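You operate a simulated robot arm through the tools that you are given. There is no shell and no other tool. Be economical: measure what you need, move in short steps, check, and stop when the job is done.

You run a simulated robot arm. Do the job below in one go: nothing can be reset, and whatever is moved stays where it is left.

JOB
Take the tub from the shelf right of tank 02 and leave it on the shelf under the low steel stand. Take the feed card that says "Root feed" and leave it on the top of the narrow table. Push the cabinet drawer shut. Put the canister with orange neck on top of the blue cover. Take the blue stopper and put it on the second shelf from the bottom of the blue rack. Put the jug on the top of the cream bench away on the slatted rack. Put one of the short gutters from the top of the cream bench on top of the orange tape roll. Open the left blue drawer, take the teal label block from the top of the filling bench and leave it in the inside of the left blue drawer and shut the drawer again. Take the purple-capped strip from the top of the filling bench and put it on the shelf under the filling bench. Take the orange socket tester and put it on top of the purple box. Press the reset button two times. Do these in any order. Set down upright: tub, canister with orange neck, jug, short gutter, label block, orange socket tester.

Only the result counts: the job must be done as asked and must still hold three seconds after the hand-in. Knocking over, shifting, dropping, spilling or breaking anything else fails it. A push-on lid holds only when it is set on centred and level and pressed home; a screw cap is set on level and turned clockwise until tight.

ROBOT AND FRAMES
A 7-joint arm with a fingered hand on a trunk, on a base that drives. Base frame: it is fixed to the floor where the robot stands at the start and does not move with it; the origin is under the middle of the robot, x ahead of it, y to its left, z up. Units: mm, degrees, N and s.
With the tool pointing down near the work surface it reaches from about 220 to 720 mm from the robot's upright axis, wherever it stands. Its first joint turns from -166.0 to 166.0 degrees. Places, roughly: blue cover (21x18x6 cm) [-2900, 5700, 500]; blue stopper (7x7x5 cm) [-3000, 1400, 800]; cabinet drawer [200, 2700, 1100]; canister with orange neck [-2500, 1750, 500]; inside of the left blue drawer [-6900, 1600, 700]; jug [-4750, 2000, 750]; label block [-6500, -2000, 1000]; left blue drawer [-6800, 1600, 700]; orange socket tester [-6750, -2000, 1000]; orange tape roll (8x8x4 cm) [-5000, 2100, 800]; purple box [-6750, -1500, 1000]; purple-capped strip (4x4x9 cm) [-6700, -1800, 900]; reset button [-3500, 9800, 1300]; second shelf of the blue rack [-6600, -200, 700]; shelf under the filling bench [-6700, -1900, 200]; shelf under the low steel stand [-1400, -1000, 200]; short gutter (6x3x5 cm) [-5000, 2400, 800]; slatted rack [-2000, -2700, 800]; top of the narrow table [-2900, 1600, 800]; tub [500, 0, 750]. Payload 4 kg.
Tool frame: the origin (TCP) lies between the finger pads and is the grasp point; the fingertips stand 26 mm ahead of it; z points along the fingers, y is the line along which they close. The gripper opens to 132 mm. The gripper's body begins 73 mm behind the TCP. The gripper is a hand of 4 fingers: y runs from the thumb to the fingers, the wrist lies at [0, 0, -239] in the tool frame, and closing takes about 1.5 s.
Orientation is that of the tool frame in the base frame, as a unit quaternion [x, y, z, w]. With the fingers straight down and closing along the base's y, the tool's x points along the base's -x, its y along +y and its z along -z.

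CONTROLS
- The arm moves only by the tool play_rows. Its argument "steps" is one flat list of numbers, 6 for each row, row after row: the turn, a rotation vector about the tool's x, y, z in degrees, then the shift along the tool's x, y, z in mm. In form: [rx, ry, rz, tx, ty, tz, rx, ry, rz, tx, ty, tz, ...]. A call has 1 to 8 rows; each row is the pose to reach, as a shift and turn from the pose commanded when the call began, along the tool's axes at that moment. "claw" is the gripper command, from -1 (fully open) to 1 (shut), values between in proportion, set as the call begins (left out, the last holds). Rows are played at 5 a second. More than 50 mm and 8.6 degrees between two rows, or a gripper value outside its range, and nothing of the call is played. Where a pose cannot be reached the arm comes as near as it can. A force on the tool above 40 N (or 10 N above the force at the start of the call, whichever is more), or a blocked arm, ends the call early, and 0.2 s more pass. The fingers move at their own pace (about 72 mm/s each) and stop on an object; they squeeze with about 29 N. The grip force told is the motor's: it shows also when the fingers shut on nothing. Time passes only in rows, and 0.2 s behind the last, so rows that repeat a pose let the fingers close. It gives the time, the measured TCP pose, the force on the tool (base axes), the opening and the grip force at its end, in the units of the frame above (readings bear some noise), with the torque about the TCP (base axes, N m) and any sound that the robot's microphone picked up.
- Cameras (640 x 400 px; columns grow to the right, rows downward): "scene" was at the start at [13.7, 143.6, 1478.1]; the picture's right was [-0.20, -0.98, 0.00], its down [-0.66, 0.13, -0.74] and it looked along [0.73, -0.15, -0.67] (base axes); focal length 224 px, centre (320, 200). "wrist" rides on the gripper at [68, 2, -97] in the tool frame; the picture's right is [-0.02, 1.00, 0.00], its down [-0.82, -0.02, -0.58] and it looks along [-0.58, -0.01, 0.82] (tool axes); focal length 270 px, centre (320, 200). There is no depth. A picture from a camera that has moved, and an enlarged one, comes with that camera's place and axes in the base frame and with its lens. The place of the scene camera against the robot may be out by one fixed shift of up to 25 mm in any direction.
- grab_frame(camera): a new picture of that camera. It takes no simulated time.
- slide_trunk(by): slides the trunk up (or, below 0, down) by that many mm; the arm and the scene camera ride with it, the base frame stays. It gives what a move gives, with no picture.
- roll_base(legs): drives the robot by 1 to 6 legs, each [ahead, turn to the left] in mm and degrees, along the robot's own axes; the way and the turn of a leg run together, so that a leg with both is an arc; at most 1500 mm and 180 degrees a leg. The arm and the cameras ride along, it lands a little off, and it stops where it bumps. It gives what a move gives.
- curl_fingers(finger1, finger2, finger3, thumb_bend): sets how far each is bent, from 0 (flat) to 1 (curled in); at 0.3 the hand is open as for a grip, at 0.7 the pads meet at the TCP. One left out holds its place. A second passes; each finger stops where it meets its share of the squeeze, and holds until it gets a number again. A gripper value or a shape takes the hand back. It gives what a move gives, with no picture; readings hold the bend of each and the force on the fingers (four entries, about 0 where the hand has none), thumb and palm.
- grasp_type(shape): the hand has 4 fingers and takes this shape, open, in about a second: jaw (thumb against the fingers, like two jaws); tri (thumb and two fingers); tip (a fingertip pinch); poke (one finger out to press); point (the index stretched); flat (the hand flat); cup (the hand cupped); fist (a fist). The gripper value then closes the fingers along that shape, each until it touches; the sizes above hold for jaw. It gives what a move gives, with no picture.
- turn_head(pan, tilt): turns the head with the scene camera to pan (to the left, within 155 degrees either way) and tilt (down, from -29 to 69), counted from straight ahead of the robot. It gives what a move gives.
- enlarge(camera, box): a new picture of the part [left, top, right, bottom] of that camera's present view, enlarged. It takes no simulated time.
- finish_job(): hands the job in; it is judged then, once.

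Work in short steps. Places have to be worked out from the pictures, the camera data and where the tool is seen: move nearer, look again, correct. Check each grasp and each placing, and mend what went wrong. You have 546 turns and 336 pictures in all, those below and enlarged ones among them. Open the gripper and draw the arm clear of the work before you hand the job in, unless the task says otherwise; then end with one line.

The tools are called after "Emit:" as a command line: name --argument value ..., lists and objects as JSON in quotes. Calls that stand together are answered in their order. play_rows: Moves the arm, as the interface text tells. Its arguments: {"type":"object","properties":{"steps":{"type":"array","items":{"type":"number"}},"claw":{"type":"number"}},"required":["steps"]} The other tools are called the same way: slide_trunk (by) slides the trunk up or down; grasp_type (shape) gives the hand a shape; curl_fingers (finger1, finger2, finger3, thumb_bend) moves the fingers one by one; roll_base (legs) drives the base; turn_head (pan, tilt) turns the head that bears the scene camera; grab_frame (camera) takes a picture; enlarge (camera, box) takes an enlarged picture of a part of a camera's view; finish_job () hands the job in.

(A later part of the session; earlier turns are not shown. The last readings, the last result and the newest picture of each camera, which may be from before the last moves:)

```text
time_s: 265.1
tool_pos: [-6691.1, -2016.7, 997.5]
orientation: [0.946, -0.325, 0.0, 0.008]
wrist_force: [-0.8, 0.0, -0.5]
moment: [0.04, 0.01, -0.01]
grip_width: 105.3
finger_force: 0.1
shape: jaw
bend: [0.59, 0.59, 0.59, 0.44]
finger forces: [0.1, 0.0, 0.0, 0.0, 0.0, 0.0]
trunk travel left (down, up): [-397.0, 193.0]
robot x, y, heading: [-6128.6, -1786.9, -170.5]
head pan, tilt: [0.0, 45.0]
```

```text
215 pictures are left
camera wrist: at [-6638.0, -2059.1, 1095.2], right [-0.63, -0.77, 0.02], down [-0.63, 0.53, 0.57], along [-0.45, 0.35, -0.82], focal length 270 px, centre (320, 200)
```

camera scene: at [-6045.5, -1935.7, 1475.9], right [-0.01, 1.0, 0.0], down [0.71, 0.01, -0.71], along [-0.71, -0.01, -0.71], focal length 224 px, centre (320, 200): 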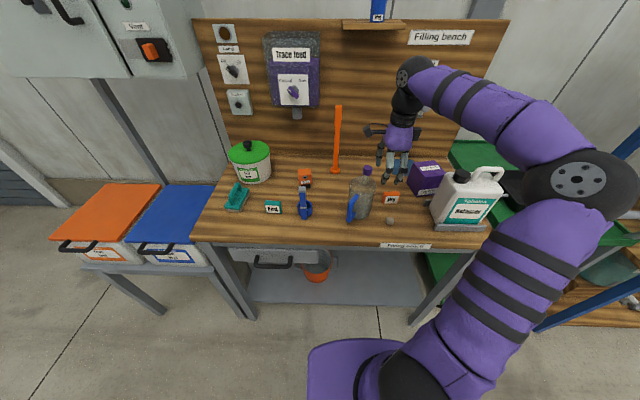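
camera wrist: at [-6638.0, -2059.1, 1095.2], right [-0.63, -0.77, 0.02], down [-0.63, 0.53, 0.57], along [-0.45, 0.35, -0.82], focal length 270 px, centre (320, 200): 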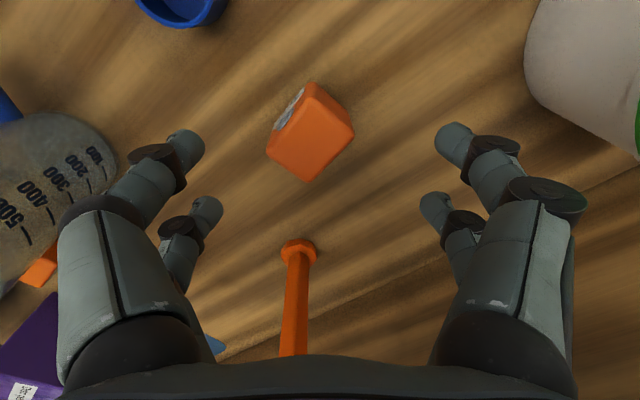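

The tester is upright and nearly square to the bench (≈37×50 mm) at (−6690,−2012). I rotate the tool −49° so it closes along y, offset properly.

Emit:
play_rows --steps '[0, 0, -7, -1, 0.3, 0, 0, 0, -14, -2, 0.6, 0, 0, 0, -21, -3, 0.9, 0, 0, 0, -28, -4, 1.2, 0, 0, 0, -35, -5, 1.5, 0, 0, 0, -42, -6, 1.7, 0, 0, 0, -49, -7.4, 1.9, 0, 0, 0, -49, -7.4, 1.9, 0]'

Emit:
grab_frame --camera "wrist"

```text
time_s: 266.9
tool_pos: [-6699.3, -2015.7, 998.2]
orientation: [0.995, 0.099, -0.004, 0.008]
wrist_force: [0.7, -0.3, -0.4]
moment: [-0.03, -0.02, -0.01]
grip_width: 105.4
finger_force: 0.0
shape: jaw
bend: [0.59, 0.59, 0.59, 0.44]
finger forces: [0.1, 0.0, 0.0, 0.1, 0.0, 0.0]
trunk travel left (down, up): [-397.0, 193.0]
robot x, y, heading: [-6130.6, -1785.9, -170.2]
head pan, tilt: [0.0, 45.0]
```

```text
214 pictures are left
camera wrist: at [-6630.6, -2003.3, 1093.6], right [0.17, -0.99, 0.02], down [-0.8, -0.13, 0.58], along [-0.57, -0.11, -0.81], focal length 270 px, centre (320, 200)
```

wrist: 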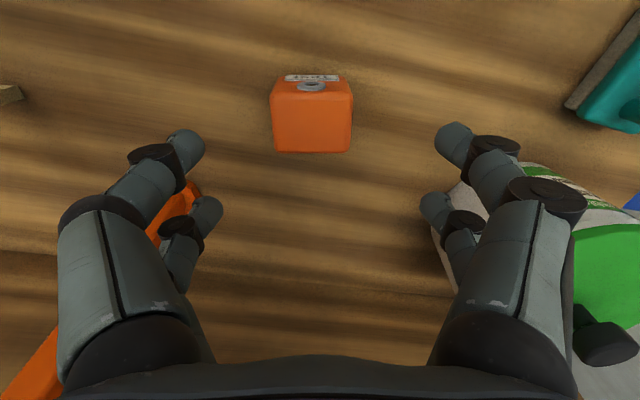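

Emit:
play_rows --steps '[0, 0, 0, 1, -3, 40, 0, 0, 0, 1, -3, 80, 0, 0, 0, 1, -3, 108, 0, 0, 0, 1, -3, 108]'

Emit:
play_rows --steps '[0, 0, 0, 0, 0, 0, 0, 0, 0, 0, 0, 0, 0, 0, 0, 0, 0, 0, 0, 0, 0, 0, 0, 0, 0, 0, 0, 0, 0, 0, 0, 0, 0, 0, 0, 0]' --claw 1

Emit:
grab_frame --camera "wrist"

```text
time_s: 267.9
tool_pos: [-6698.5, -2016.7, 891.4]
orientation: [0.995, 0.098, -0.005, 0.008]
wrist_force: [-0.2, -1.0, 0.5]
moment: [0.0, -0.02, 0.01]
grip_width: 105.4
finger_force: 0.1
shape: jaw
bend: [0.59, 0.59, 0.59, 0.44]
finger forces: [0.0, 0.1, 0.1, 0.1, 0.1, 0.1]
trunk travel left (down, up): [-397.0, 193.0]
robot x, y, heading: [-6132.0, -1788.3, -170.3]
head pan, tilt: [0.0, 45.0]
```

```text
time_s: 269.3
tool_pos: [-6698.7, -2015.0, 891.8]
orientation: [0.995, 0.097, -0.004, 0.008]
wrist_force: [-1.1, 0.5, -0.2]
moment: [0.0, 0.0, -0.05]
grip_width: 18.7
finger_force: 29.0
shape: jaw
bend: [0.74, 0.67, 0.62, 0.72]
finger forces: [25.7, 1.4, 0.3, 0.0, 26.1, 0.1]
trunk travel left (down, up): [-397.0, 193.0]
robot x, y, heading: [-6128.9, -1792.0, -170.4]
head pan, tilt: [0.0, 45.0]
```

```text
213 pictures are left
camera wrist: at [-6631.2, -2002.9, 986.9], right [0.17, -0.99, 0.02], down [-0.8, -0.13, 0.58], along [-0.57, -0.11, -0.81], focal length 270 px, centre (320, 200)
```

wrist: 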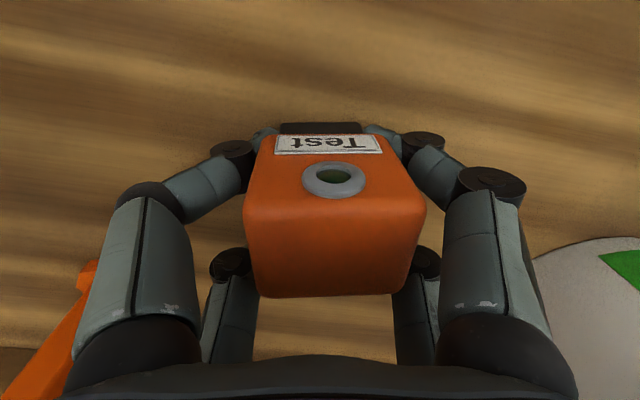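

The near pair grips close to the front edge. I open slightly, shift 14 mm back so the pair is centred on the block, and close again.

Emit:
play_rows --steps '[0, 0, 0, 0, 0, 0, 0, 0, 0, 0, 0, 0, 0, 0, 0, 0, 0, 0, 0, 0, 0, -7, 0, 0, 0, 0, 0, -14, 0, 0, 0, 0, 0, -14, 0, 0]' --claw -0.1

Emit:
play_rows --steps '[0, 0, 0, 0, 0, 0, 0, 0, 0, 0, 0, 0, 0, 0, 0, 0, 0, 0, 0, 0, 0, 0, 0, 0, 0, 0, 0, 0, 0, 0]' --claw 1

Emit:
grab_frame --camera "wrist"

```text
time_s: 270.7
tool_pos: [-6712.0, -2017.9, 890.4]
orientation: [0.995, 0.097, -0.004, 0.008]
wrist_force: [-0.4, 0.7, 0.1]
moment: [0.01, 0.0, 0.06]
grip_width: 72.3
finger_force: 0.1
shape: jaw
bend: [0.72, 0.72, 0.72, 0.7]
finger forces: [0.0, 0.0, 0.0, 0.0, 0.0, 0.0]
trunk travel left (down, up): [-397.0, 193.0]
robot x, y, heading: [-6128.6, -1792.9, -170.4]
head pan, tilt: [0.0, 45.0]
```

```text
time_s: 271.9
tool_pos: [-6711.9, -2018.7, 889.7]
orientation: [0.995, 0.098, -0.003, 0.007]
wrist_force: [0.2, 0.5, -0.1]
moment: [-0.01, 0.02, 0.0]
grip_width: 17.3
finger_force: 28.8
shape: jaw
bend: [0.73, 0.61, 0.61, 0.72]
finger forces: [26.3, 0.0, 0.0, 0.0, 25.6, 0.0]
trunk travel left (down, up): [-397.0, 193.0]
robot x, y, heading: [-6130.5, -1789.4, -170.6]
head pan, tilt: [0.0, 45.0]
```

```text
212 pictures are left
camera wrist: at [-6644.6, -2005.7, 986.2], right [0.17, -0.99, 0.02], down [-0.8, -0.13, 0.58], along [-0.57, -0.11, -0.81], focal length 270 px, centre (320, 200)
```

wrist: 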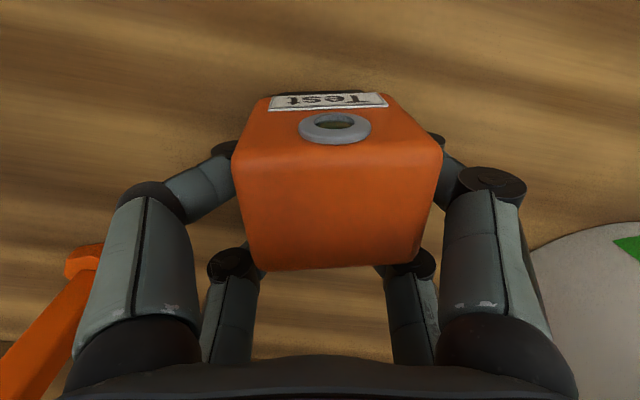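

Centred grip. I lift, check, and raise well above the bench items.

Emit:
play_rows --steps '[0, 0, 0, 0, 0, -15, 0, 0, 0, 0, 0, -50, 0, 0, 0, 25, 0, -50, 0, 0, 0, 60, 0, -50]'

Emit:
slide_trunk --by 150

Emit:
grab_frame --camera "wrist"

```text
time_s: 272.9
tool_pos: [-6652.0, -2003.2, 940.5]
orientation: [0.995, 0.098, -0.003, 0.008]
wrist_force: [-0.1, -0.2, -0.5]
moment: [-0.01, 0.0, 0.01]
grip_width: 17.3
finger_force: 28.6
shape: jaw
bend: [0.73, 0.61, 0.61, 0.72]
finger forces: [26.4, 0.1, 0.0, 0.1, 25.6, 0.0]
trunk travel left (down, up): [-397.0, 193.0]
robot x, y, heading: [-6130.2, -1788.3, -170.7]
head pan, tilt: [0.0, 45.0]
```

```text
time_s: 274.7
tool_pos: [-6652.6, -2004.7, 1089.0]
orientation: [0.995, 0.098, -0.004, 0.008]
wrist_force: [0.3, 0.2, -1.0]
moment: [-0.03, 0.02, 0.01]
grip_width: 17.4
finger_force: 28.9
shape: jaw
bend: [0.73, 0.61, 0.61, 0.72]
finger forces: [26.4, 0.1, 0.1, 0.0, 25.6, 0.0]
trunk travel left (down, up): [-547.0, 43.0]
robot x, y, heading: [-6129.5, -1791.0, -170.5]
head pan, tilt: [0.0, 45.0]
```

```text
211 pictures are left
camera wrist: at [-6585.2, -1991.9, 1185.5], right [0.17, -0.99, 0.02], down [-0.8, -0.13, 0.58], along [-0.57, -0.11, -0.81], focal length 270 px, centre (320, 200)
```

wrist: 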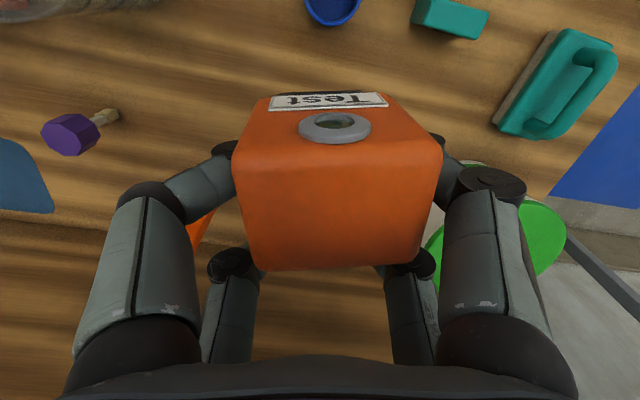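

Held firmly. I swing the base right 40° toward the purple box and look.

Emit:
roll_base --legs '[[0, -42]]'

Emit:
grab_frame --camera "wrist"

Emit:
grab_frame --camera "scene"

```text
time_s: 277.2
tool_pos: [-6663.6, -1603.7, 1089.8]
orientation: [0.965, -0.261, -0.007, 0.006]
wrist_force: [-0.6, -0.9, -1.8]
moment: [0.01, -0.03, 0.01]
grip_width: 17.4
finger_force: 28.4
shape: jaw
bend: [0.73, 0.61, 0.61, 0.72]
finger forces: [26.3, 0.0, 0.0, 0.1, 25.6, 0.0]
trunk travel left (down, up): [-547.0, 43.0]
robot x, y, heading: [-6128.3, -1790.2, 148.1]
head pan, tilt: [0.0, 45.0]
```

```text
210 pictures are left
camera wrist: at [-6604.6, -1639.6, 1185.6], right [-0.53, -0.85, 0.02], down [-0.68, 0.44, 0.58], along [-0.5, 0.3, -0.81], focal length 270 px, centre (320, 200)
```

wrist: 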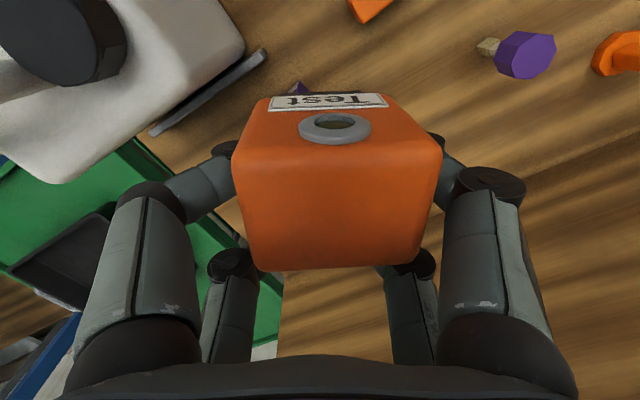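

```text
209 pictures are left
camera scene: at [-6238.1, -1899.9, 1595.9], right [0.53, 0.85, 0.0], down [0.6, -0.38, -0.71], along [-0.6, 0.37, -0.71], focal length 224 px, centre (320, 200)
```

scene: 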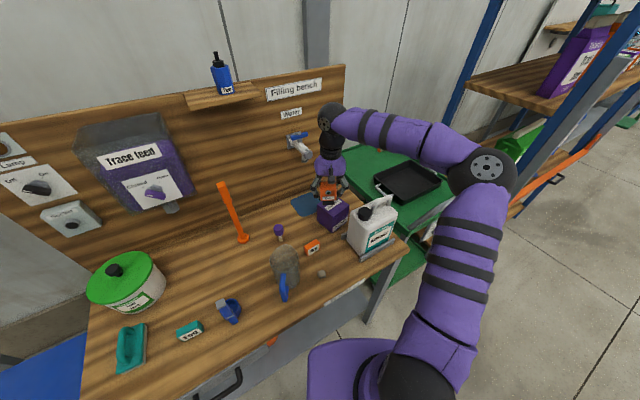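

Emit:
enlarge --camera "scene" --box '[270, 120, 410, 270]'

```text
2.67 times, centred on (340, 195) of scene
camera zoom: at [-6238.1, -1899.9, 1595.9], right [0.53, 0.85, 0.0], down [0.6, -0.38, -0.71], along [-0.6, 0.37, -0.71], focal length 598 px, centre (267, 213)
```

zoom: 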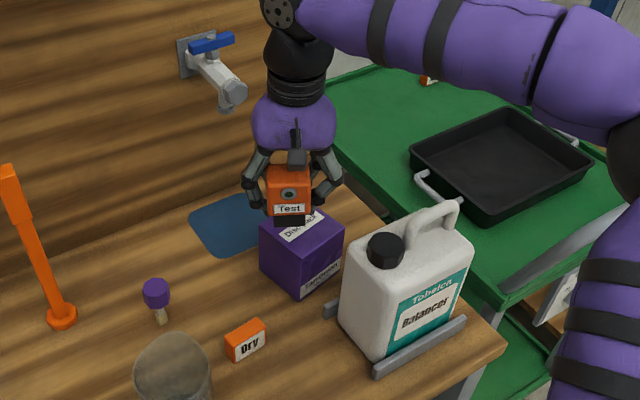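

Purple box top centre ≈(−6702,−1551), top z≈916. I move the tester over it while lowering.

Emit:
slide_trunk --by -60

Emit:
play_rows --steps '[0, 0, 0, -26, -8, 0, 0, 0, 0, -52, -17, 0, 0, 0, 0, -77, -25, 0, 0, 0, 0, -77, -25, 0]'

Emit:
enlarge --camera "scene" --box '[270, 120, 410, 270]'

Emit:
grab_frame --camera "wrist"

```text
time_s: 278.2
tool_pos: [-6664.3, -1603.5, 1029.0]
orientation: [0.965, -0.262, -0.006, 0.006]
wrist_force: [0.2, -0.1, -1.7]
moment: [0.0, 0.07, 0.01]
grip_width: 17.3
finger_force: 29.1
shape: jaw
bend: [0.73, 0.61, 0.61, 0.72]
finger forces: [26.2, 0.1, 0.1, 0.0, 25.7, 0.0]
trunk travel left (down, up): [-487.0, 103.0]
robot x, y, heading: [-6130.9, -1789.0, 148.2]
head pan, tilt: [0.0, 45.0]
```

```text
time_s: 279.2
tool_pos: [-6717.9, -1544.5, 1029.8]
orientation: [0.965, -0.261, -0.006, 0.006]
wrist_force: [-0.1, 0.1, -1.8]
moment: [0.01, 0.05, -0.02]
grip_width: 17.4
finger_force: 29.3
shape: jaw
bend: [0.73, 0.61, 0.61, 0.72]
finger forces: [26.5, 0.0, 0.1, 0.0, 25.9, 0.0]
trunk travel left (down, up): [-487.0, 103.0]
robot x, y, heading: [-6133.1, -1786.4, 148.2]
head pan, tilt: [0.0, 45.0]
```

```text
2.67 times, centred on (340, 195) of scene
camera zoom: at [-6238.3, -1899.8, 1535.9], right [0.53, 0.85, 0.0], down [0.6, -0.38, -0.71], along [-0.6, 0.37, -0.71], focal length 598 px, centre (267, 213)
```

zoom: 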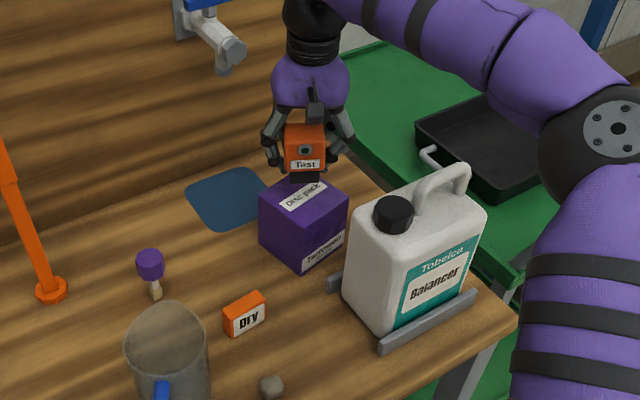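

```text
206 pictures are left
camera wrist: at [-6658.3, -1580.7, 1125.8], right [-0.53, -0.85, 0.02], down [-0.68, 0.43, 0.58], along [-0.5, 0.3, -0.81], focal length 270 px, centre (320, 200)
```

wrist: 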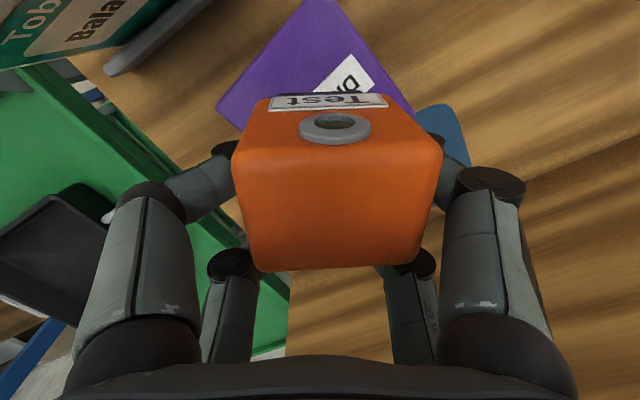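

Box centre refined to (−6712,−1546). I shift 14 mm and lower until contact.

Emit:
play_rows --steps '[0, 0, 0, -14, 0, 0, 0, 0, 0, -14, 0, 25, 0, 0, 0, -14, 0, 45, 0, 0, 0, -14, 0, 55, 0, 0, 0, -14, 0, 61, 0, 0, 0, -14, 0, 67, 0, 0, 0, -14, 0, 73, 0, 0, 0, -14, 0, 79]'

Emit:
enlarge --camera "scene" --box '[270, 120, 410, 270]'

```text
time_s: 280.2
tool_pos: [-6730.8, -1538.7, 988.1]
orientation: [0.965, -0.263, -0.016, 0.006]
wrist_force: [0.1, 0.5, 18.1]
moment: [-0.21, -0.08, 0.01]
grip_width: 18.2
finger_force: 28.6
shape: jaw
bend: [0.74, 0.62, 0.62, 0.72]
finger forces: [31.4, 0.0, 0.1, 0.0, 31.8, 0.0]
trunk travel left (down, up): [-487.0, 103.0]
robot x, y, heading: [-6132.8, -1789.2, 147.8]
head pan, tilt: [0.0, 45.0]
stopped in row 5: the force on the tool passed its limit at 51 N (the readings are from after the stop); the commanded pose is now the measured one
```

```text
2.67 times, centred on (340, 195) of scene
camera zoom: at [-6236.3, -1900.5, 1536.1], right [0.53, 0.85, 0.0], down [0.6, -0.38, -0.71], along [-0.6, 0.38, -0.71], focal length 598 px, centre (267, 213)
```

zoom: 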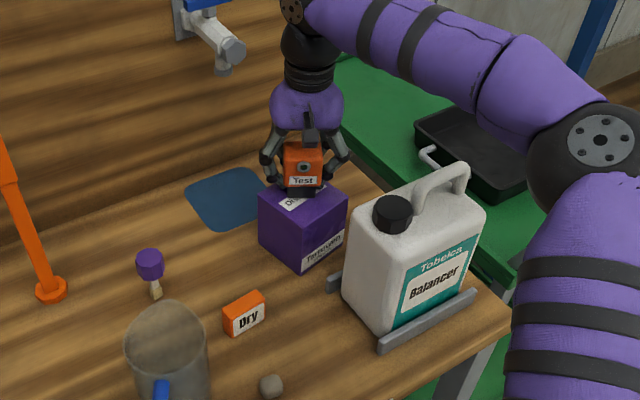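

Contact at TCP 988 (box top ≈947), but the scene suggests the tester is set too far back. I lift 15 mm, shift 20 mm toward the robot and check.

Emit:
play_rows --steps '[0, 0, 0, 0, 0, -15, 0, 0, 0, 10, 0, -20, 0, 0, 0, 20, 0, -20, 0, 0, 0, 20, 0, -20]'

Emit:
grab_frame --camera "wrist"

Emit:
enlarge --camera "scene" --box '[300, 150, 380, 230]'

```text
time_s: 281.2
tool_pos: [-6713.3, -1547.7, 1003.6]
orientation: [0.965, -0.262, -0.013, 0.006]
wrist_force: [0.1, -0.3, -1.4]
moment: [0.03, 0.01, -0.01]
grip_width: 17.9
finger_force: 28.5
shape: jaw
bend: [0.74, 0.62, 0.62, 0.72]
finger forces: [28.8, 0.0, 0.1, 0.0, 29.1, 0.1]
trunk travel left (down, up): [-487.0, 103.0]
robot x, y, heading: [-6129.1, -1790.4, 147.7]
head pan, tilt: [0.0, 45.0]
```

```text
204 pictures are left
camera wrist: at [-6653.1, -1583.7, 1097.9], right [-0.53, -0.85, 0.02], down [-0.68, 0.43, 0.6], along [-0.51, 0.3, -0.8], focal length 270 px, centre (320, 200)
```

wrist: 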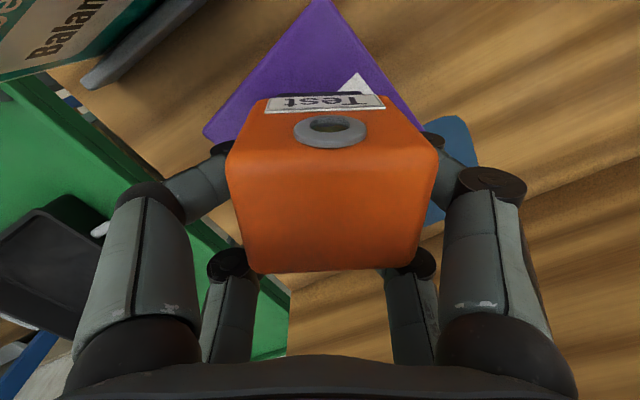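

```text
5.00 times, centred on (340, 190) of scene
camera zoom: at [-6238.1, -1899.9, 1535.9], right [0.53, 0.85, 0.0], down [0.6, -0.38, -0.71], along [-0.6, 0.38, -0.71], focal length 1120 px, centre (220, 250)
```

zoom: 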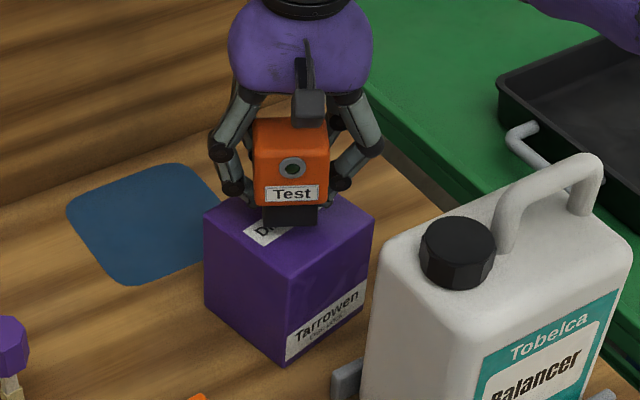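

Now nearly centred on the box. I lower to contact and release.

Emit:
play_rows --steps '[0, 0, 0, -3, 0, 8, 0, 0, 0, -3, 0, 13, 0, 0, 0, -3, 0, 16, 0, 0, 0, -3, 0, 19, 0, 0, 0, -3, 0, 22]'

Emit:
play_rows --steps '[0, 0, 0, 0, 0, -1.5, 0, 0, 0, 0, 0, -1.5, 0, 0, 0, 0, 0, -1.5, 0, 0, 0, 0, 0, -1.5]' --claw 0.1

Emit:
enlarge --camera "scene" --box '[300, 150, 380, 230]'

```text
time_s: 282.4
tool_pos: [-6715.1, -1545.9, 987.4]
orientation: [0.965, -0.264, -0.016, 0.006]
wrist_force: [-0.4, 6.3, 35.3]
moment: [-0.1, -0.06, 0.01]
grip_width: 18.4
finger_force: 28.8
shape: jaw
bend: [0.74, 0.62, 0.62, 0.72]
finger forces: [30.6, 0.0, 0.1, 0.0, 32.7, 0.0]
trunk travel left (down, up): [-487.0, 103.0]
robot x, y, heading: [-6130.3, -1790.8, 148.0]
head pan, tilt: [0.0, 45.0]
```

```text
time_s: 283.4
tool_pos: [-6717.0, -1548.9, 984.5]
orientation: [0.965, -0.262, -0.014, 0.005]
wrist_force: [-1.2, -4.3, 26.8]
moment: [-0.02, -0.4, 0.05]
grip_width: 51.5
finger_force: 0.1
shape: jaw
bend: [0.75, 0.73, 0.76, 0.73]
finger forces: [7.6, 0.0, 6.8, 0.0, 12.5, 0.1]
trunk travel left (down, up): [-487.0, 103.0]
robot x, y, heading: [-6134.1, -1787.3, 147.9]
head pan, tilt: [0.0, 45.0]
```

```text
5.00 times, centred on (340, 190) of scene
camera zoom: at [-6236.1, -1901.5, 1535.9], right [0.53, 0.85, 0.0], down [0.6, -0.37, -0.71], along [-0.6, 0.38, -0.71], focal length 1120 px, centre (220, 250)
```

zoom: 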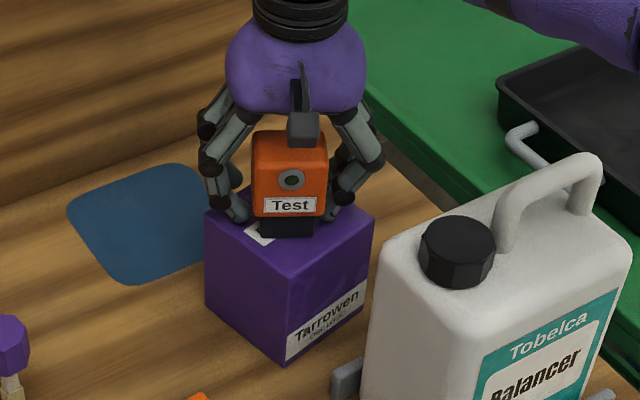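

Tester stands on the box. I rise slightly to take the fingertips off the box, open more, then clear upward.

Emit:
play_rows --steps '[0, 0, 0, 0, 0, -4, 0, 0, 0, 0, 0, -6, 0, 0, 0, 0, 0, -6]' --claw -0.1

Emit:
play_rows --steps '[0, 0, 0, 0, 0, -20, 0, 0, 0, 0, 0, -50, 0, 0, 0, 0, 0, -95, 0, 0, 0, 0, 0, -110]'

Emit:
enlarge --camera "scene" --box '[240, 130, 420, 310]'

Emit:
grab_frame --camera "wrist"

```text
time_s: 284.2
tool_pos: [-6716.8, -1545.3, 989.1]
orientation: [0.964, -0.264, -0.013, 0.006]
wrist_force: [0.8, -0.1, 0.4]
moment: [0.0, 0.0, -0.02]
grip_width: 71.7
finger_force: 0.0
shape: jaw
bend: [0.72, 0.72, 0.72, 0.7]
finger forces: [0.0, 0.0, 0.1, 0.0, 0.1, 0.0]
trunk travel left (down, up): [-487.0, 103.0]
robot x, y, heading: [-6130.6, -1788.2, 147.9]
head pan, tilt: [0.0, 45.0]
```

```text
time_s: 285.2
tool_pos: [-6713.6, -1543.5, 1101.9]
orientation: [0.965, -0.263, -0.013, 0.006]
wrist_force: [-0.7, 0.2, -0.3]
moment: [0.01, -0.01, 0.03]
grip_width: 72.0
finger_force: 0.0
shape: jaw
bend: [0.72, 0.72, 0.72, 0.7]
finger forces: [0.1, 0.1, 0.1, 0.0, 0.0, 0.0]
trunk travel left (down, up): [-487.0, 103.0]
robot x, y, heading: [-6129.4, -1788.5, 148.1]
head pan, tilt: [0.0, 45.0]
```

```text
2.22 times, centred on (330, 220) of scene
camera zoom: at [-6238.0, -1900.1, 1535.8], right [0.53, 0.85, 0.0], down [0.6, -0.38, -0.71], along [-0.6, 0.38, -0.71], focal length 498 px, centre (298, 156)
```

zoom: 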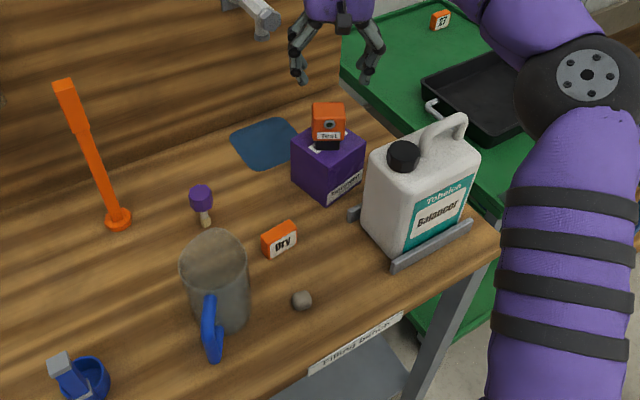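

```text
200 pictures are left
camera wrist: at [-6654.1, -1580.2, 1196.9], right [-0.53, -0.85, 0.02], down [-0.68, 0.43, 0.6], along [-0.51, 0.3, -0.8], focal length 270 px, centre (320, 200)
```

wrist: 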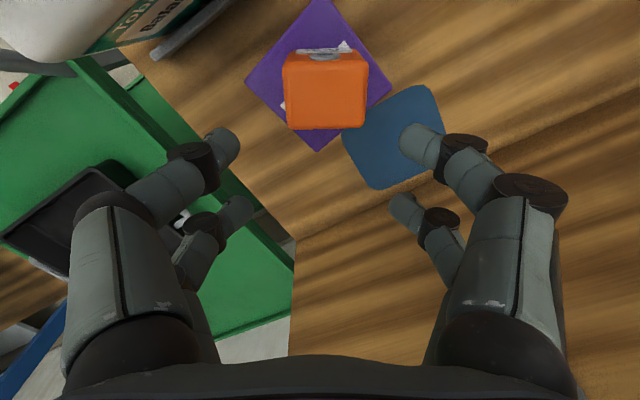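

The tester is placed well. Next the purple-capped strip, standing at about (−6725,−1776). I pull in and turn the base left 28°.

Emit:
play_rows --steps '[0, 0, 0, 40, 0, 0, 0, 0, 0, 80, 0, 0, 0, 0, 0, 110, 0, 0]'

Emit:
roll_base --legs '[[0, 26]]'

Emit:
grab_frame --camera "wrist"

Emit:
grab_frame --camera "scene"

```text
time_s: 286.0
tool_pos: [-6619.8, -1599.8, 1096.1]
orientation: [0.964, -0.264, -0.014, 0.006]
wrist_force: [0.7, 1.1, -0.4]
moment: [0.01, 0.02, 0.01]
grip_width: 71.9
finger_force: 0.1
shape: jaw
bend: [0.72, 0.72, 0.72, 0.7]
finger forces: [0.1, 0.0, 0.0, 0.1, 0.0, 0.0]
trunk travel left (down, up): [-487.0, 103.0]
robot x, y, heading: [-6127.5, -1790.7, 148.0]
head pan, tilt: [0.0, 45.0]
```

```text
time_s: 287.9
tool_pos: [-6654.8, -1834.0, 1096.3]
orientation: [0.999, -0.039, -0.012, 0.008]
wrist_force: [1.1, 0.1, -0.2]
moment: [0.0, 0.01, 0.01]
grip_width: 71.9
finger_force: 0.1
shape: jaw
bend: [0.72, 0.72, 0.72, 0.7]
finger forces: [0.0, 0.0, 0.1, 0.0, 0.0, 0.0]
trunk travel left (down, up): [-487.0, 103.0]
robot x, y, heading: [-6133.9, -1792.5, 173.9]
head pan, tilt: [0.0, 45.0]
```

```text
199 pictures are left
camera wrist: at [-6584.3, -1840.3, 1190.4], right [-0.1, -0.99, 0.02], down [-0.8, 0.09, 0.6], along [-0.59, 0.05, -0.8], focal length 270 px, centre (320, 200)
```

wrist: 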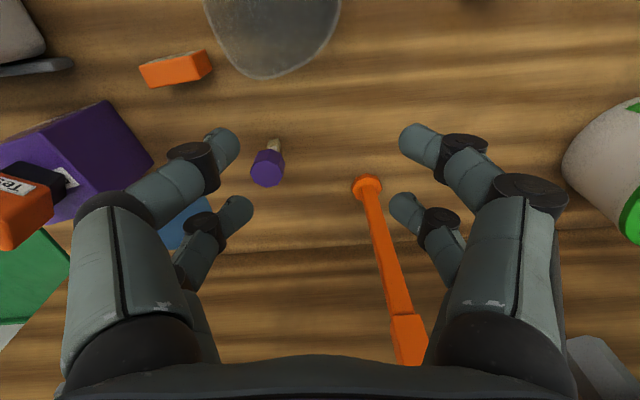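

```text
198 pictures are left
camera scene: at [-6175.8, -1931.6, 1535.9], right [0.1, 0.99, 0.0], down [0.7, -0.07, -0.71], along [-0.7, 0.07, -0.71], focal length 224 px, centre (320, 200)
```

scene: 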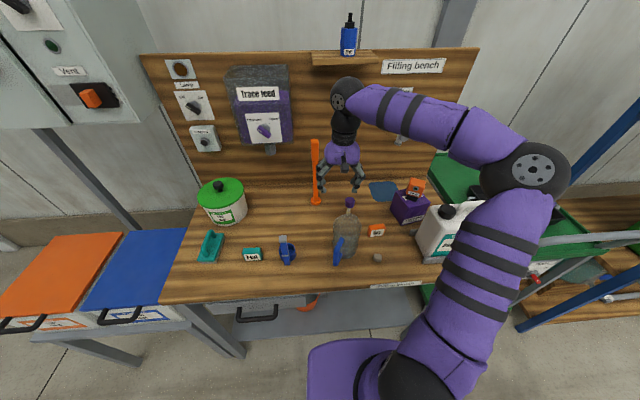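

Strip at ≈(−6730,−1768), cap top ≈935. I move over it (near finger pair), then lower the trunk.

Emit:
play_rows --steps '[0, 0, 0, -30, -20, 0, 0, 0, 0, -60, -40, 0, 0, 0, 0, -90, -60, 0, 0, 0, 0, -100, -60, 0]'

Emit:
slide_trunk --by -85

Emit:
grab_frame --camera "wrist"

```text
time_s: 288.9
tool_pos: [-6750.0, -1765.3, 1095.4]
orientation: [0.999, -0.04, -0.012, 0.008]
wrist_force: [-0.2, 1.5, -0.4]
moment: [-0.03, -0.01, -0.01]
grip_width: 72.1
finger_force: 0.2
shape: jaw
bend: [0.72, 0.72, 0.72, 0.7]
finger forces: [0.0, 0.0, 0.0, 0.0, 0.0, 0.0]
trunk travel left (down, up): [-487.0, 103.0]
robot x, y, heading: [-6131.9, -1789.9, 173.8]
head pan, tilt: [0.0, 45.0]
```

```text
time_s: 290.1
tool_pos: [-6748.5, -1764.3, 1011.7]
orientation: [0.999, -0.039, -0.012, 0.008]
wrist_force: [0.3, 0.1, -0.2]
moment: [0.01, -0.01, 0.01]
grip_width: 71.9
finger_force: 0.0
shape: jaw
bend: [0.72, 0.72, 0.72, 0.7]
finger forces: [0.0, 0.1, 0.0, 0.1, 0.0, 0.0]
trunk travel left (down, up): [-402.0, 188.0]
robot x, y, heading: [-6131.5, -1792.6, 173.7]
head pan, tilt: [0.0, 45.0]
```

```text
197 pictures are left
camera wrist: at [-6679.4, -1771.3, 1106.6], right [-0.1, -0.99, 0.02], down [-0.8, 0.09, 0.6], along [-0.59, 0.05, -0.8], focal length 270 px, centre (320, 200)
```

wrist: 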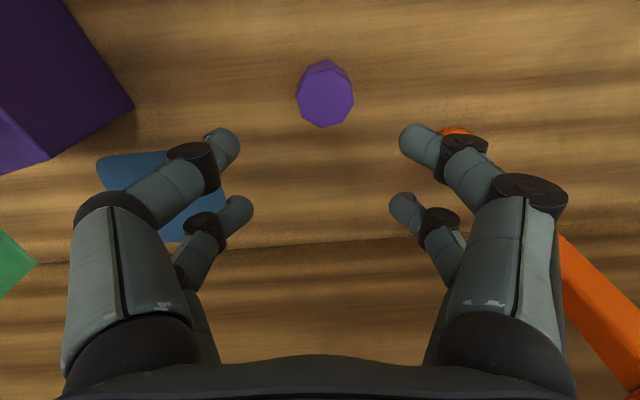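

Emit:
play_rows --steps '[0, 0, 0, -3, 6, 30, 0, 0, 0, -3, 6, 60, 0, 0, 0, -3, 6, 89, 0, 0, 0, -3, 6, 89]'

Emit:
grab_frame --camera "wrist"

Emit:
enlarge --camera "scene" --box '[290, 130, 410, 280]'

```text
time_s: 291.1
tool_pos: [-6755.3, -1771.6, 924.7]
orientation: [0.999, -0.04, -0.012, 0.008]
wrist_force: [-0.1, 0.0, -0.2]
moment: [-0.01, -0.04, 0.04]
grip_width: 71.9
finger_force: 0.1
shape: jaw
bend: [0.72, 0.72, 0.72, 0.7]
finger forces: [0.0, 0.0, 0.1, 0.0, 0.1, 0.0]
trunk travel left (down, up): [-402.0, 188.0]
robot x, y, heading: [-6130.5, -1785.4, 174.1]
head pan, tilt: [0.0, 45.0]
```

```text
196 pictures are left
camera wrist: at [-6686.0, -1778.3, 1019.4], right [-0.1, -0.99, 0.02], down [-0.8, 0.09, 0.6], along [-0.59, 0.05, -0.8], focal length 270 px, centre (320, 200)
```

wrist: 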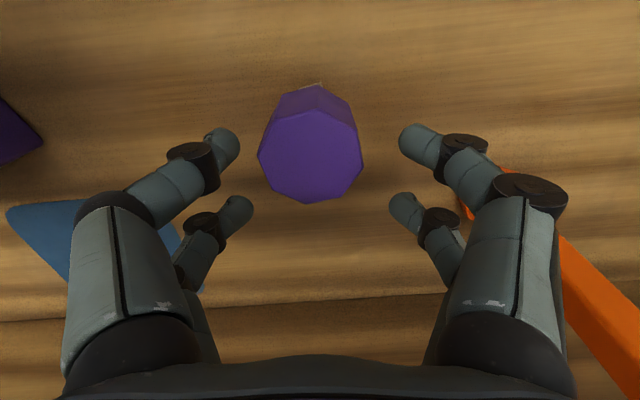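

```text
2.67 times, centred on (350, 205) of scene
camera zoom: at [-6176.0, -1931.5, 1450.9], right [0.1, 0.99, 0.0], down [0.7, -0.07, -0.71], along [-0.7, 0.07, -0.71], focal length 598 px, centre (240, 187)
```

zoom: 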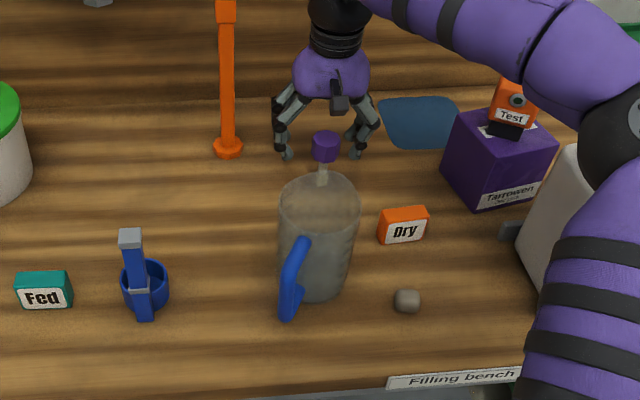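

Well positioned. I lower 9 mm more and close.

Emit:
play_rows --steps '[0, 0, 0, 0, -2, 9, 0, 0, 0, 0, -2, 9]'

Emit:
play_rows --steps '[0, 0, 0, 0, 0, 0, 0, 0, 0, 0, 0, 0, 0, 0, 0, 0, 0, 0, 0, 0, 0, 0, 0, 0, 0, 0, 0, 0, 0, 0, 0, 0, 0, 0, 0, -20, 0, 0, 0, 0, 0, -50]' --claw 1

Emit:
grab_frame --camera "wrist"

Emit:
enlarge --camera "scene" --box '[290, 110, 410, 260]'

```text
time_s: 291.7
tool_pos: [-6756.0, -1770.8, 914.2]
orientation: [0.999, -0.039, -0.012, 0.009]
wrist_force: [0.5, 0.0, -0.3]
moment: [0.02, 0.04, 0.0]
grip_width: 72.0
finger_force: 0.1
shape: jaw
bend: [0.72, 0.72, 0.72, 0.7]
finger forces: [0.0, 0.0, 0.1, 0.1, 0.0, 0.1]
trunk travel left (down, up): [-402.0, 188.0]
robot x, y, heading: [-6128.2, -1788.1, 173.9]
head pan, tilt: [0.0, 45.0]
```

```text
time_s: 293.3
tool_pos: [-6753.6, -1770.3, 965.5]
orientation: [0.999, -0.039, -0.012, 0.008]
wrist_force: [-0.5, 0.8, 0.7]
moment: [-0.02, -0.01, -0.01]
grip_width: 0.0
finger_force: 29.3
shape: jaw
bend: [0.69, 0.63, 0.63, 0.69]
finger forces: [2.6, 0.0, 0.0, 0.0, 2.6, 0.0]
trunk travel left (down, up): [-402.0, 188.0]
robot x, y, heading: [-6128.2, -1791.3, 174.0]
head pan, tilt: [0.0, 45.0]
```

```text
194 pictures are left
camera wrist: at [-6684.4, -1775.6, 1061.0], right [-0.1, -0.99, 0.02], down [-0.8, 0.09, 0.6], along [-0.59, 0.05, -0.8], focal length 270 px, centre (320, 200)
```

wrist: 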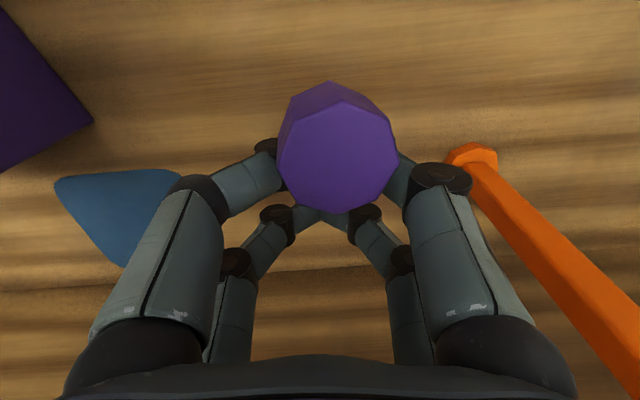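

```text
2.67 times, centred on (350, 185) of scene
camera zoom: at [-6176.0, -1931.5, 1450.9], right [0.1, 0.99, 0.0], down [0.7, -0.07, -0.71], along [-0.7, 0.07, -0.71], focal length 598 px, centre (240, 240)
```

zoom: 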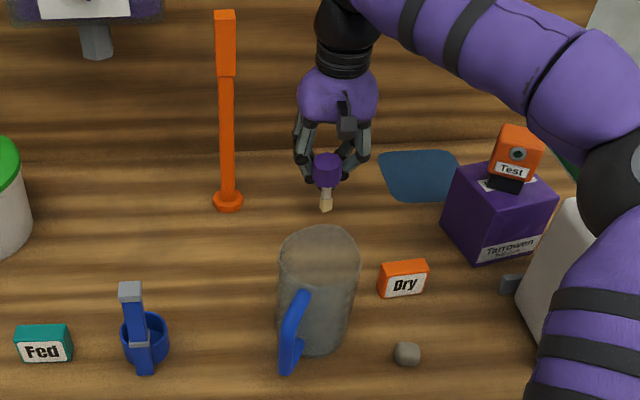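

The strip is lifted, caged under its cap. I raise it over the jug, back off from the bench, and look at the lower shelf.

Emit:
slide_trunk --by 130

Emit:
roll_base --legs '[[-450, 0], [0, 6]]'

Emit:
grab_frame --camera "wrist"

Emit:
grab_frame --camera "scene"

```text
time_s: 294.8
tool_pos: [-6753.5, -1768.9, 1095.2]
orientation: [0.999, -0.039, -0.012, 0.009]
wrist_force: [0.6, -0.5, -0.1]
moment: [0.03, -0.03, 0.01]
grip_width: 0.0
finger_force: 28.8
shape: jaw
bend: [0.69, 0.63, 0.63, 0.69]
finger forces: [2.6, 0.0, 0.0, 0.0, 2.6, 0.0]
trunk travel left (down, up): [-532.0, 58.0]
robot x, y, heading: [-6129.2, -1791.6, 174.3]
head pan, tilt: [0.0, 45.0]
```

```text
time_s: 298.2
tool_pos: [-6289.6, -1885.0, 1095.0]
orientation: [1.0, 0.018, -0.012, 0.008]
wrist_force: [0.3, 0.3, 0.9]
moment: [0.0, -0.04, 0.01]
grip_width: 0.0
finger_force: 28.8
shape: jaw
bend: [0.69, 0.63, 0.63, 0.69]
finger forces: [2.8, 0.1, 0.0, 0.0, 2.5, 0.1]
trunk travel left (down, up): [-532.0, 58.0]
robot x, y, heading: [-5666.9, -1831.8, -179.3]
head pan, tilt: [0.0, 45.0]
```

```text
192 pictures are left
camera wrist: at [-6220.0, -1884.2, 1190.9], right [0.01, -1.0, 0.02], down [-0.8, 0.0, 0.6], along [-0.6, -0.02, -0.8], focal length 270 px, centre (320, 200)
```

wrist: 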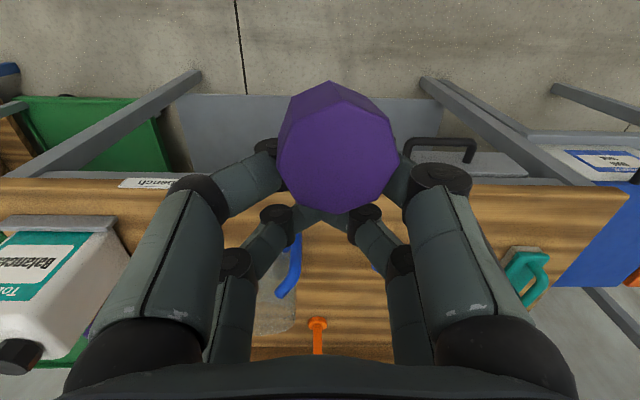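

```text
191 pictures are left
camera scene: at [-5695.8, -1980.2, 1580.9], right [-0.01, 1.0, 0.0], down [0.71, 0.01, -0.71], along [-0.71, -0.01, -0.71], focal length 224 px, centre (320, 200)
```

scene: 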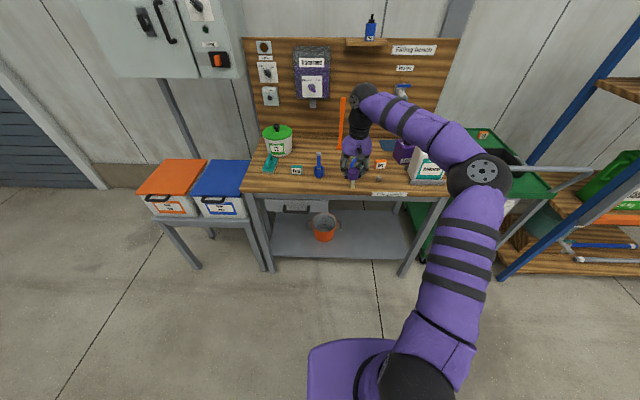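

Held. I lower the trunk fully, then lower the arm and tilt the tool 30° forward.

Emit:
slide_trunk --by -400

Emit:
slide_trunk --by -130

Emit:
play_rows --steps '[0, -3.75, 0, 12, 0, 28, 0, -7.5, 0, 24, 0, 56, 0, -11.25, 0, 36, 0, 84, 0, -15, 0, 48, 0, 112, 0, -18.75, 0, 60, 0, 140, 0, -22.5, 0, 72, 0, 168, 0, -26.25, 0, 84, 0, 196, 0, -30, 0, 96, 0, 224]'

Emit:
grab_frame --camera "wrist"

Emit:
grab_frame --camera "scene"

```text
time_s: 302.0
tool_pos: [-6289.7, -1885.2, 695.7]
orientation: [1.0, 0.018, -0.012, 0.009]
wrist_force: [-0.5, 0.3, -1.0]
moment: [0.02, -0.01, 0.0]
grip_width: 0.0
finger_force: 28.9
shape: jaw
bend: [0.69, 0.63, 0.63, 0.69]
finger forces: [2.6, 0.0, 0.0, 0.0, 2.5, 0.0]
trunk travel left (down, up): [-132.0, 458.0]
robot x, y, heading: [-5666.6, -1833.4, -179.1]
head pan, tilt: [0.0, 45.0]
```

```text
time_s: 303.6
tool_pos: [-6289.6, -1885.7, 565.5]
orientation: [1.0, 0.018, -0.011, 0.009]
wrist_force: [0.1, -0.1, -0.1]
moment: [0.01, 0.03, -0.03]
grip_width: 0.1
finger_force: 29.2
shape: jaw
bend: [0.69, 0.63, 0.63, 0.69]
finger forces: [2.7, 0.0, 0.0, 0.1, 2.5, 0.0]
trunk travel left (down, up): [-2.0, 588.0]
robot x, y, heading: [-5670.4, -1831.8, -179.3]
head pan, tilt: [0.0, 45.0]
```

```text
time_s: 305.4
tool_pos: [-6199.1, -1888.7, 340.4]
orientation: [0.962, 0.015, -0.271, 0.013]
wrist_force: [0.2, -1.3, 0.3]
moment: [-0.04, 0.04, -0.02]
grip_width: 0.1
finger_force: 28.8
shape: jaw
bend: [0.69, 0.63, 0.63, 0.69]
finger forces: [2.1, 0.1, 0.1, 0.0, 2.0, 0.0]
trunk travel left (down, up): [-2.0, 588.0]
robot x, y, heading: [-5669.2, -1834.9, -179.5]
head pan, tilt: [0.0, 45.0]
```

```text
190 pictures are left
camera wrist: at [-6091.5, -1886.1, 388.3], right [0.01, -1.0, 0.03], down [-0.4, 0.02, 0.92], along [-0.92, -0.03, -0.4], focal length 270 px, centre (320, 200)
```

wrist: 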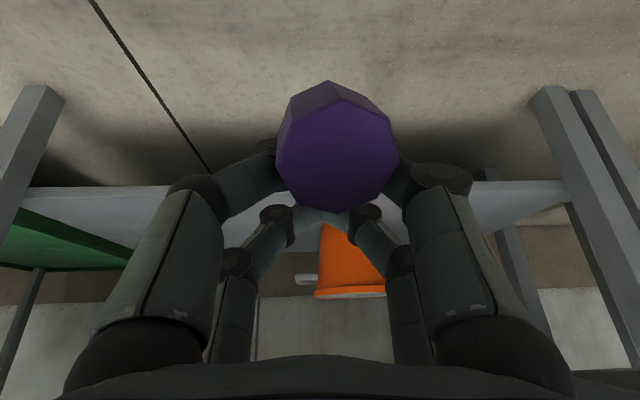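

```text
189 pictures are left
camera scene: at [-5695.5, -1980.1, 1051.0], right [-0.01, 1.0, 0.0], down [0.71, 0.01, -0.71], along [-0.71, -0.01, -0.71], focal length 224 px, centre (320, 200)
```

scene: 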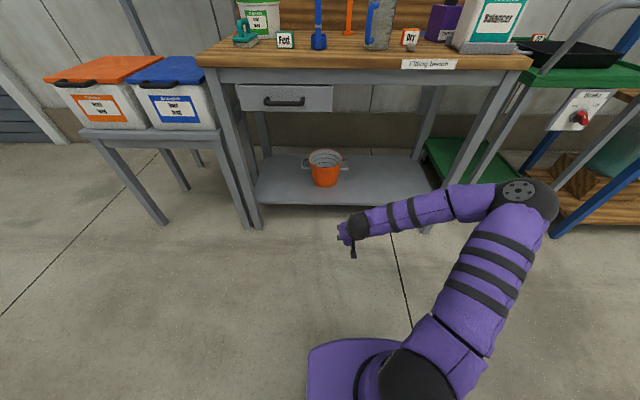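

Good posture. Shelf edge ≈ x −6475, z≈200; bucket near y −1900. I shift the arm 200 mm toward +y and drive 330 mm ahead.

Emit:
play_rows --steps '[0, 0, 0, 0, -45, 0, 0, 0, 0, 0, -90, 0, 0, 0, 0, 0, -135, 0, 0, 0, 0, 0, -180, 0]'

Emit:
roll_base --legs '[[320, 0]]'

Emit:
grab_frame --camera "wrist"

Emit:
grab_frame --camera "scene"

```text
time_s: 306.4
tool_pos: [-6208.1, -1704.7, 338.1]
orientation: [0.963, 0.017, -0.27, 0.014]
wrist_force: [0.6, 0.2, -0.3]
moment: [0.01, 0.0, 0.02]
grip_width: 0.0
finger_force: 28.5
shape: jaw
bend: [0.69, 0.63, 0.63, 0.69]
finger forces: [2.0, 0.1, 0.0, 0.0, 1.9, 0.1]
trunk travel left (down, up): [-2.0, 588.0]
robot x, y, heading: [-5668.5, -1836.7, -179.1]
head pan, tilt: [0.0, 45.0]
```

```text
time_s: 308.6
tool_pos: [-6535.8, -1711.8, 338.0]
orientation: [0.963, 0.016, -0.27, 0.014]
wrist_force: [0.6, 0.0, -0.3]
moment: [0.01, -0.02, 0.0]
grip_width: 0.0
finger_force: 29.2
shape: jaw
bend: [0.69, 0.63, 0.63, 0.69]
finger forces: [1.9, 0.0, 0.1, 0.0, 1.8, 0.1]
trunk travel left (down, up): [-2.0, 588.0]
robot x, y, heading: [-5996.7, -1840.3, -179.0]
head pan, tilt: [0.0, 45.0]
```

```text
188 pictures are left
camera wrist: at [-6427.9, -1708.3, 384.9], right [0.02, -1.0, 0.03], down [-0.4, 0.02, 0.92], along [-0.92, -0.03, -0.4], focal length 270 px, centre (320, 200)
```

wrist: 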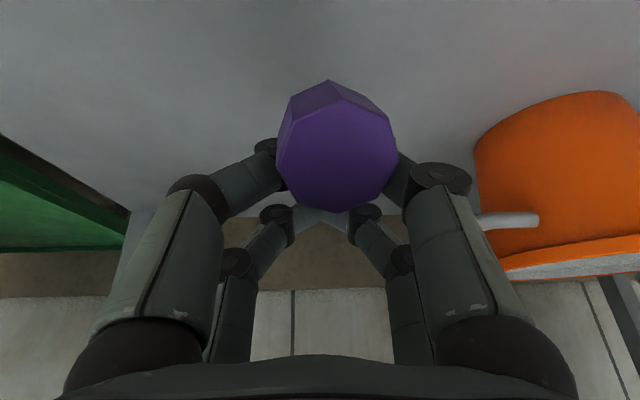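

```text
187 pictures are left
camera scene: at [-6023.8, -1984.9, 1050.9], right [-0.02, 1.0, 0.0], down [0.71, 0.01, -0.71], along [-0.71, -0.01, -0.71], focal length 224 px, centre (320, 200)
```

scene: 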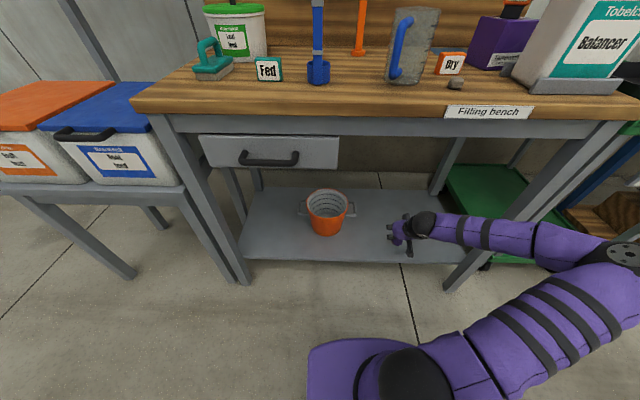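

I move 50 mm deeper and lower until the stem touches the shelf.

Emit:
play_rows --steps '[0, 0, 0, -21, -15, 13, 0, 0, 0, -43, -30, 26, 0, 0, 0, -32, -30, 43, 0, 0, 0, -22, -30, 60, 0, 0, 0, -17, -30, 68, 0, 0, 0, -12, -30, 76, 0, 0, 0, -7, -30, 85, 0, 0, 0, -3, -30, 92]'

Emit:
grab_frame --camera "wrist"

Emit:
enlarge --camera "scene" --box '[280, 160, 480, 290]'

```text
time_s: 310.4
tool_pos: [-6587.8, -1685.4, 259.6]
orientation: [0.963, 0.016, -0.27, 0.013]
wrist_force: [-0.1, -0.9, 0.7]
moment: [-0.02, 0.02, 0.04]
grip_width: 0.1
finger_force: 28.9
shape: jaw
bend: [0.69, 0.63, 0.63, 0.69]
finger forces: [0.1, 0.1, 0.0, 0.0, 0.1, 0.0]
trunk travel left (down, up): [-2.0, 588.0]
robot x, y, heading: [-5996.1, -1840.0, -179.1]
head pan, tilt: [0.0, 45.0]
```

```text
186 pictures are left
camera wrist: at [-6479.6, -1681.8, 307.1], right [0.02, -1.0, 0.03], down [-0.4, 0.02, 0.92], along [-0.92, -0.03, -0.4], focal length 270 px, centre (320, 200)
```

wrist: 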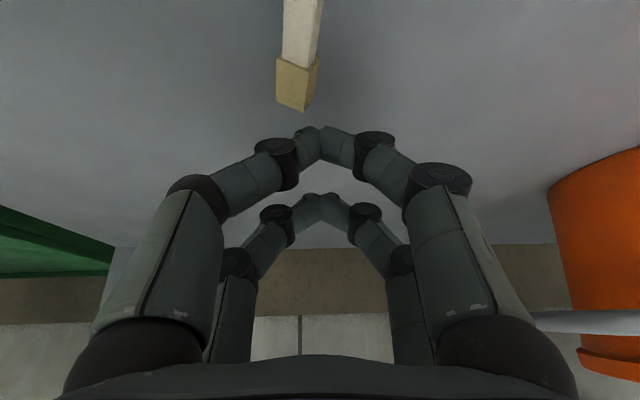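

```text
3.08 times, centred on (380, 225) of scene
camera zoom: at [-6023.8, -1984.9, 1050.9], right [-0.02, 1.0, 0.0], down [0.71, 0.01, -0.71], along [-0.71, -0.01, -0.71], focal length 690 px, centre (135, 123)
```

zoom: 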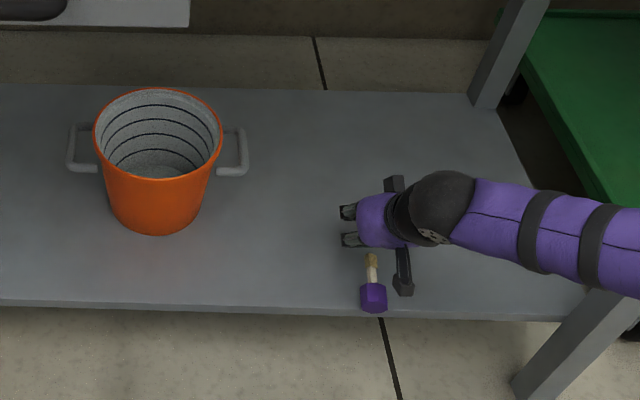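

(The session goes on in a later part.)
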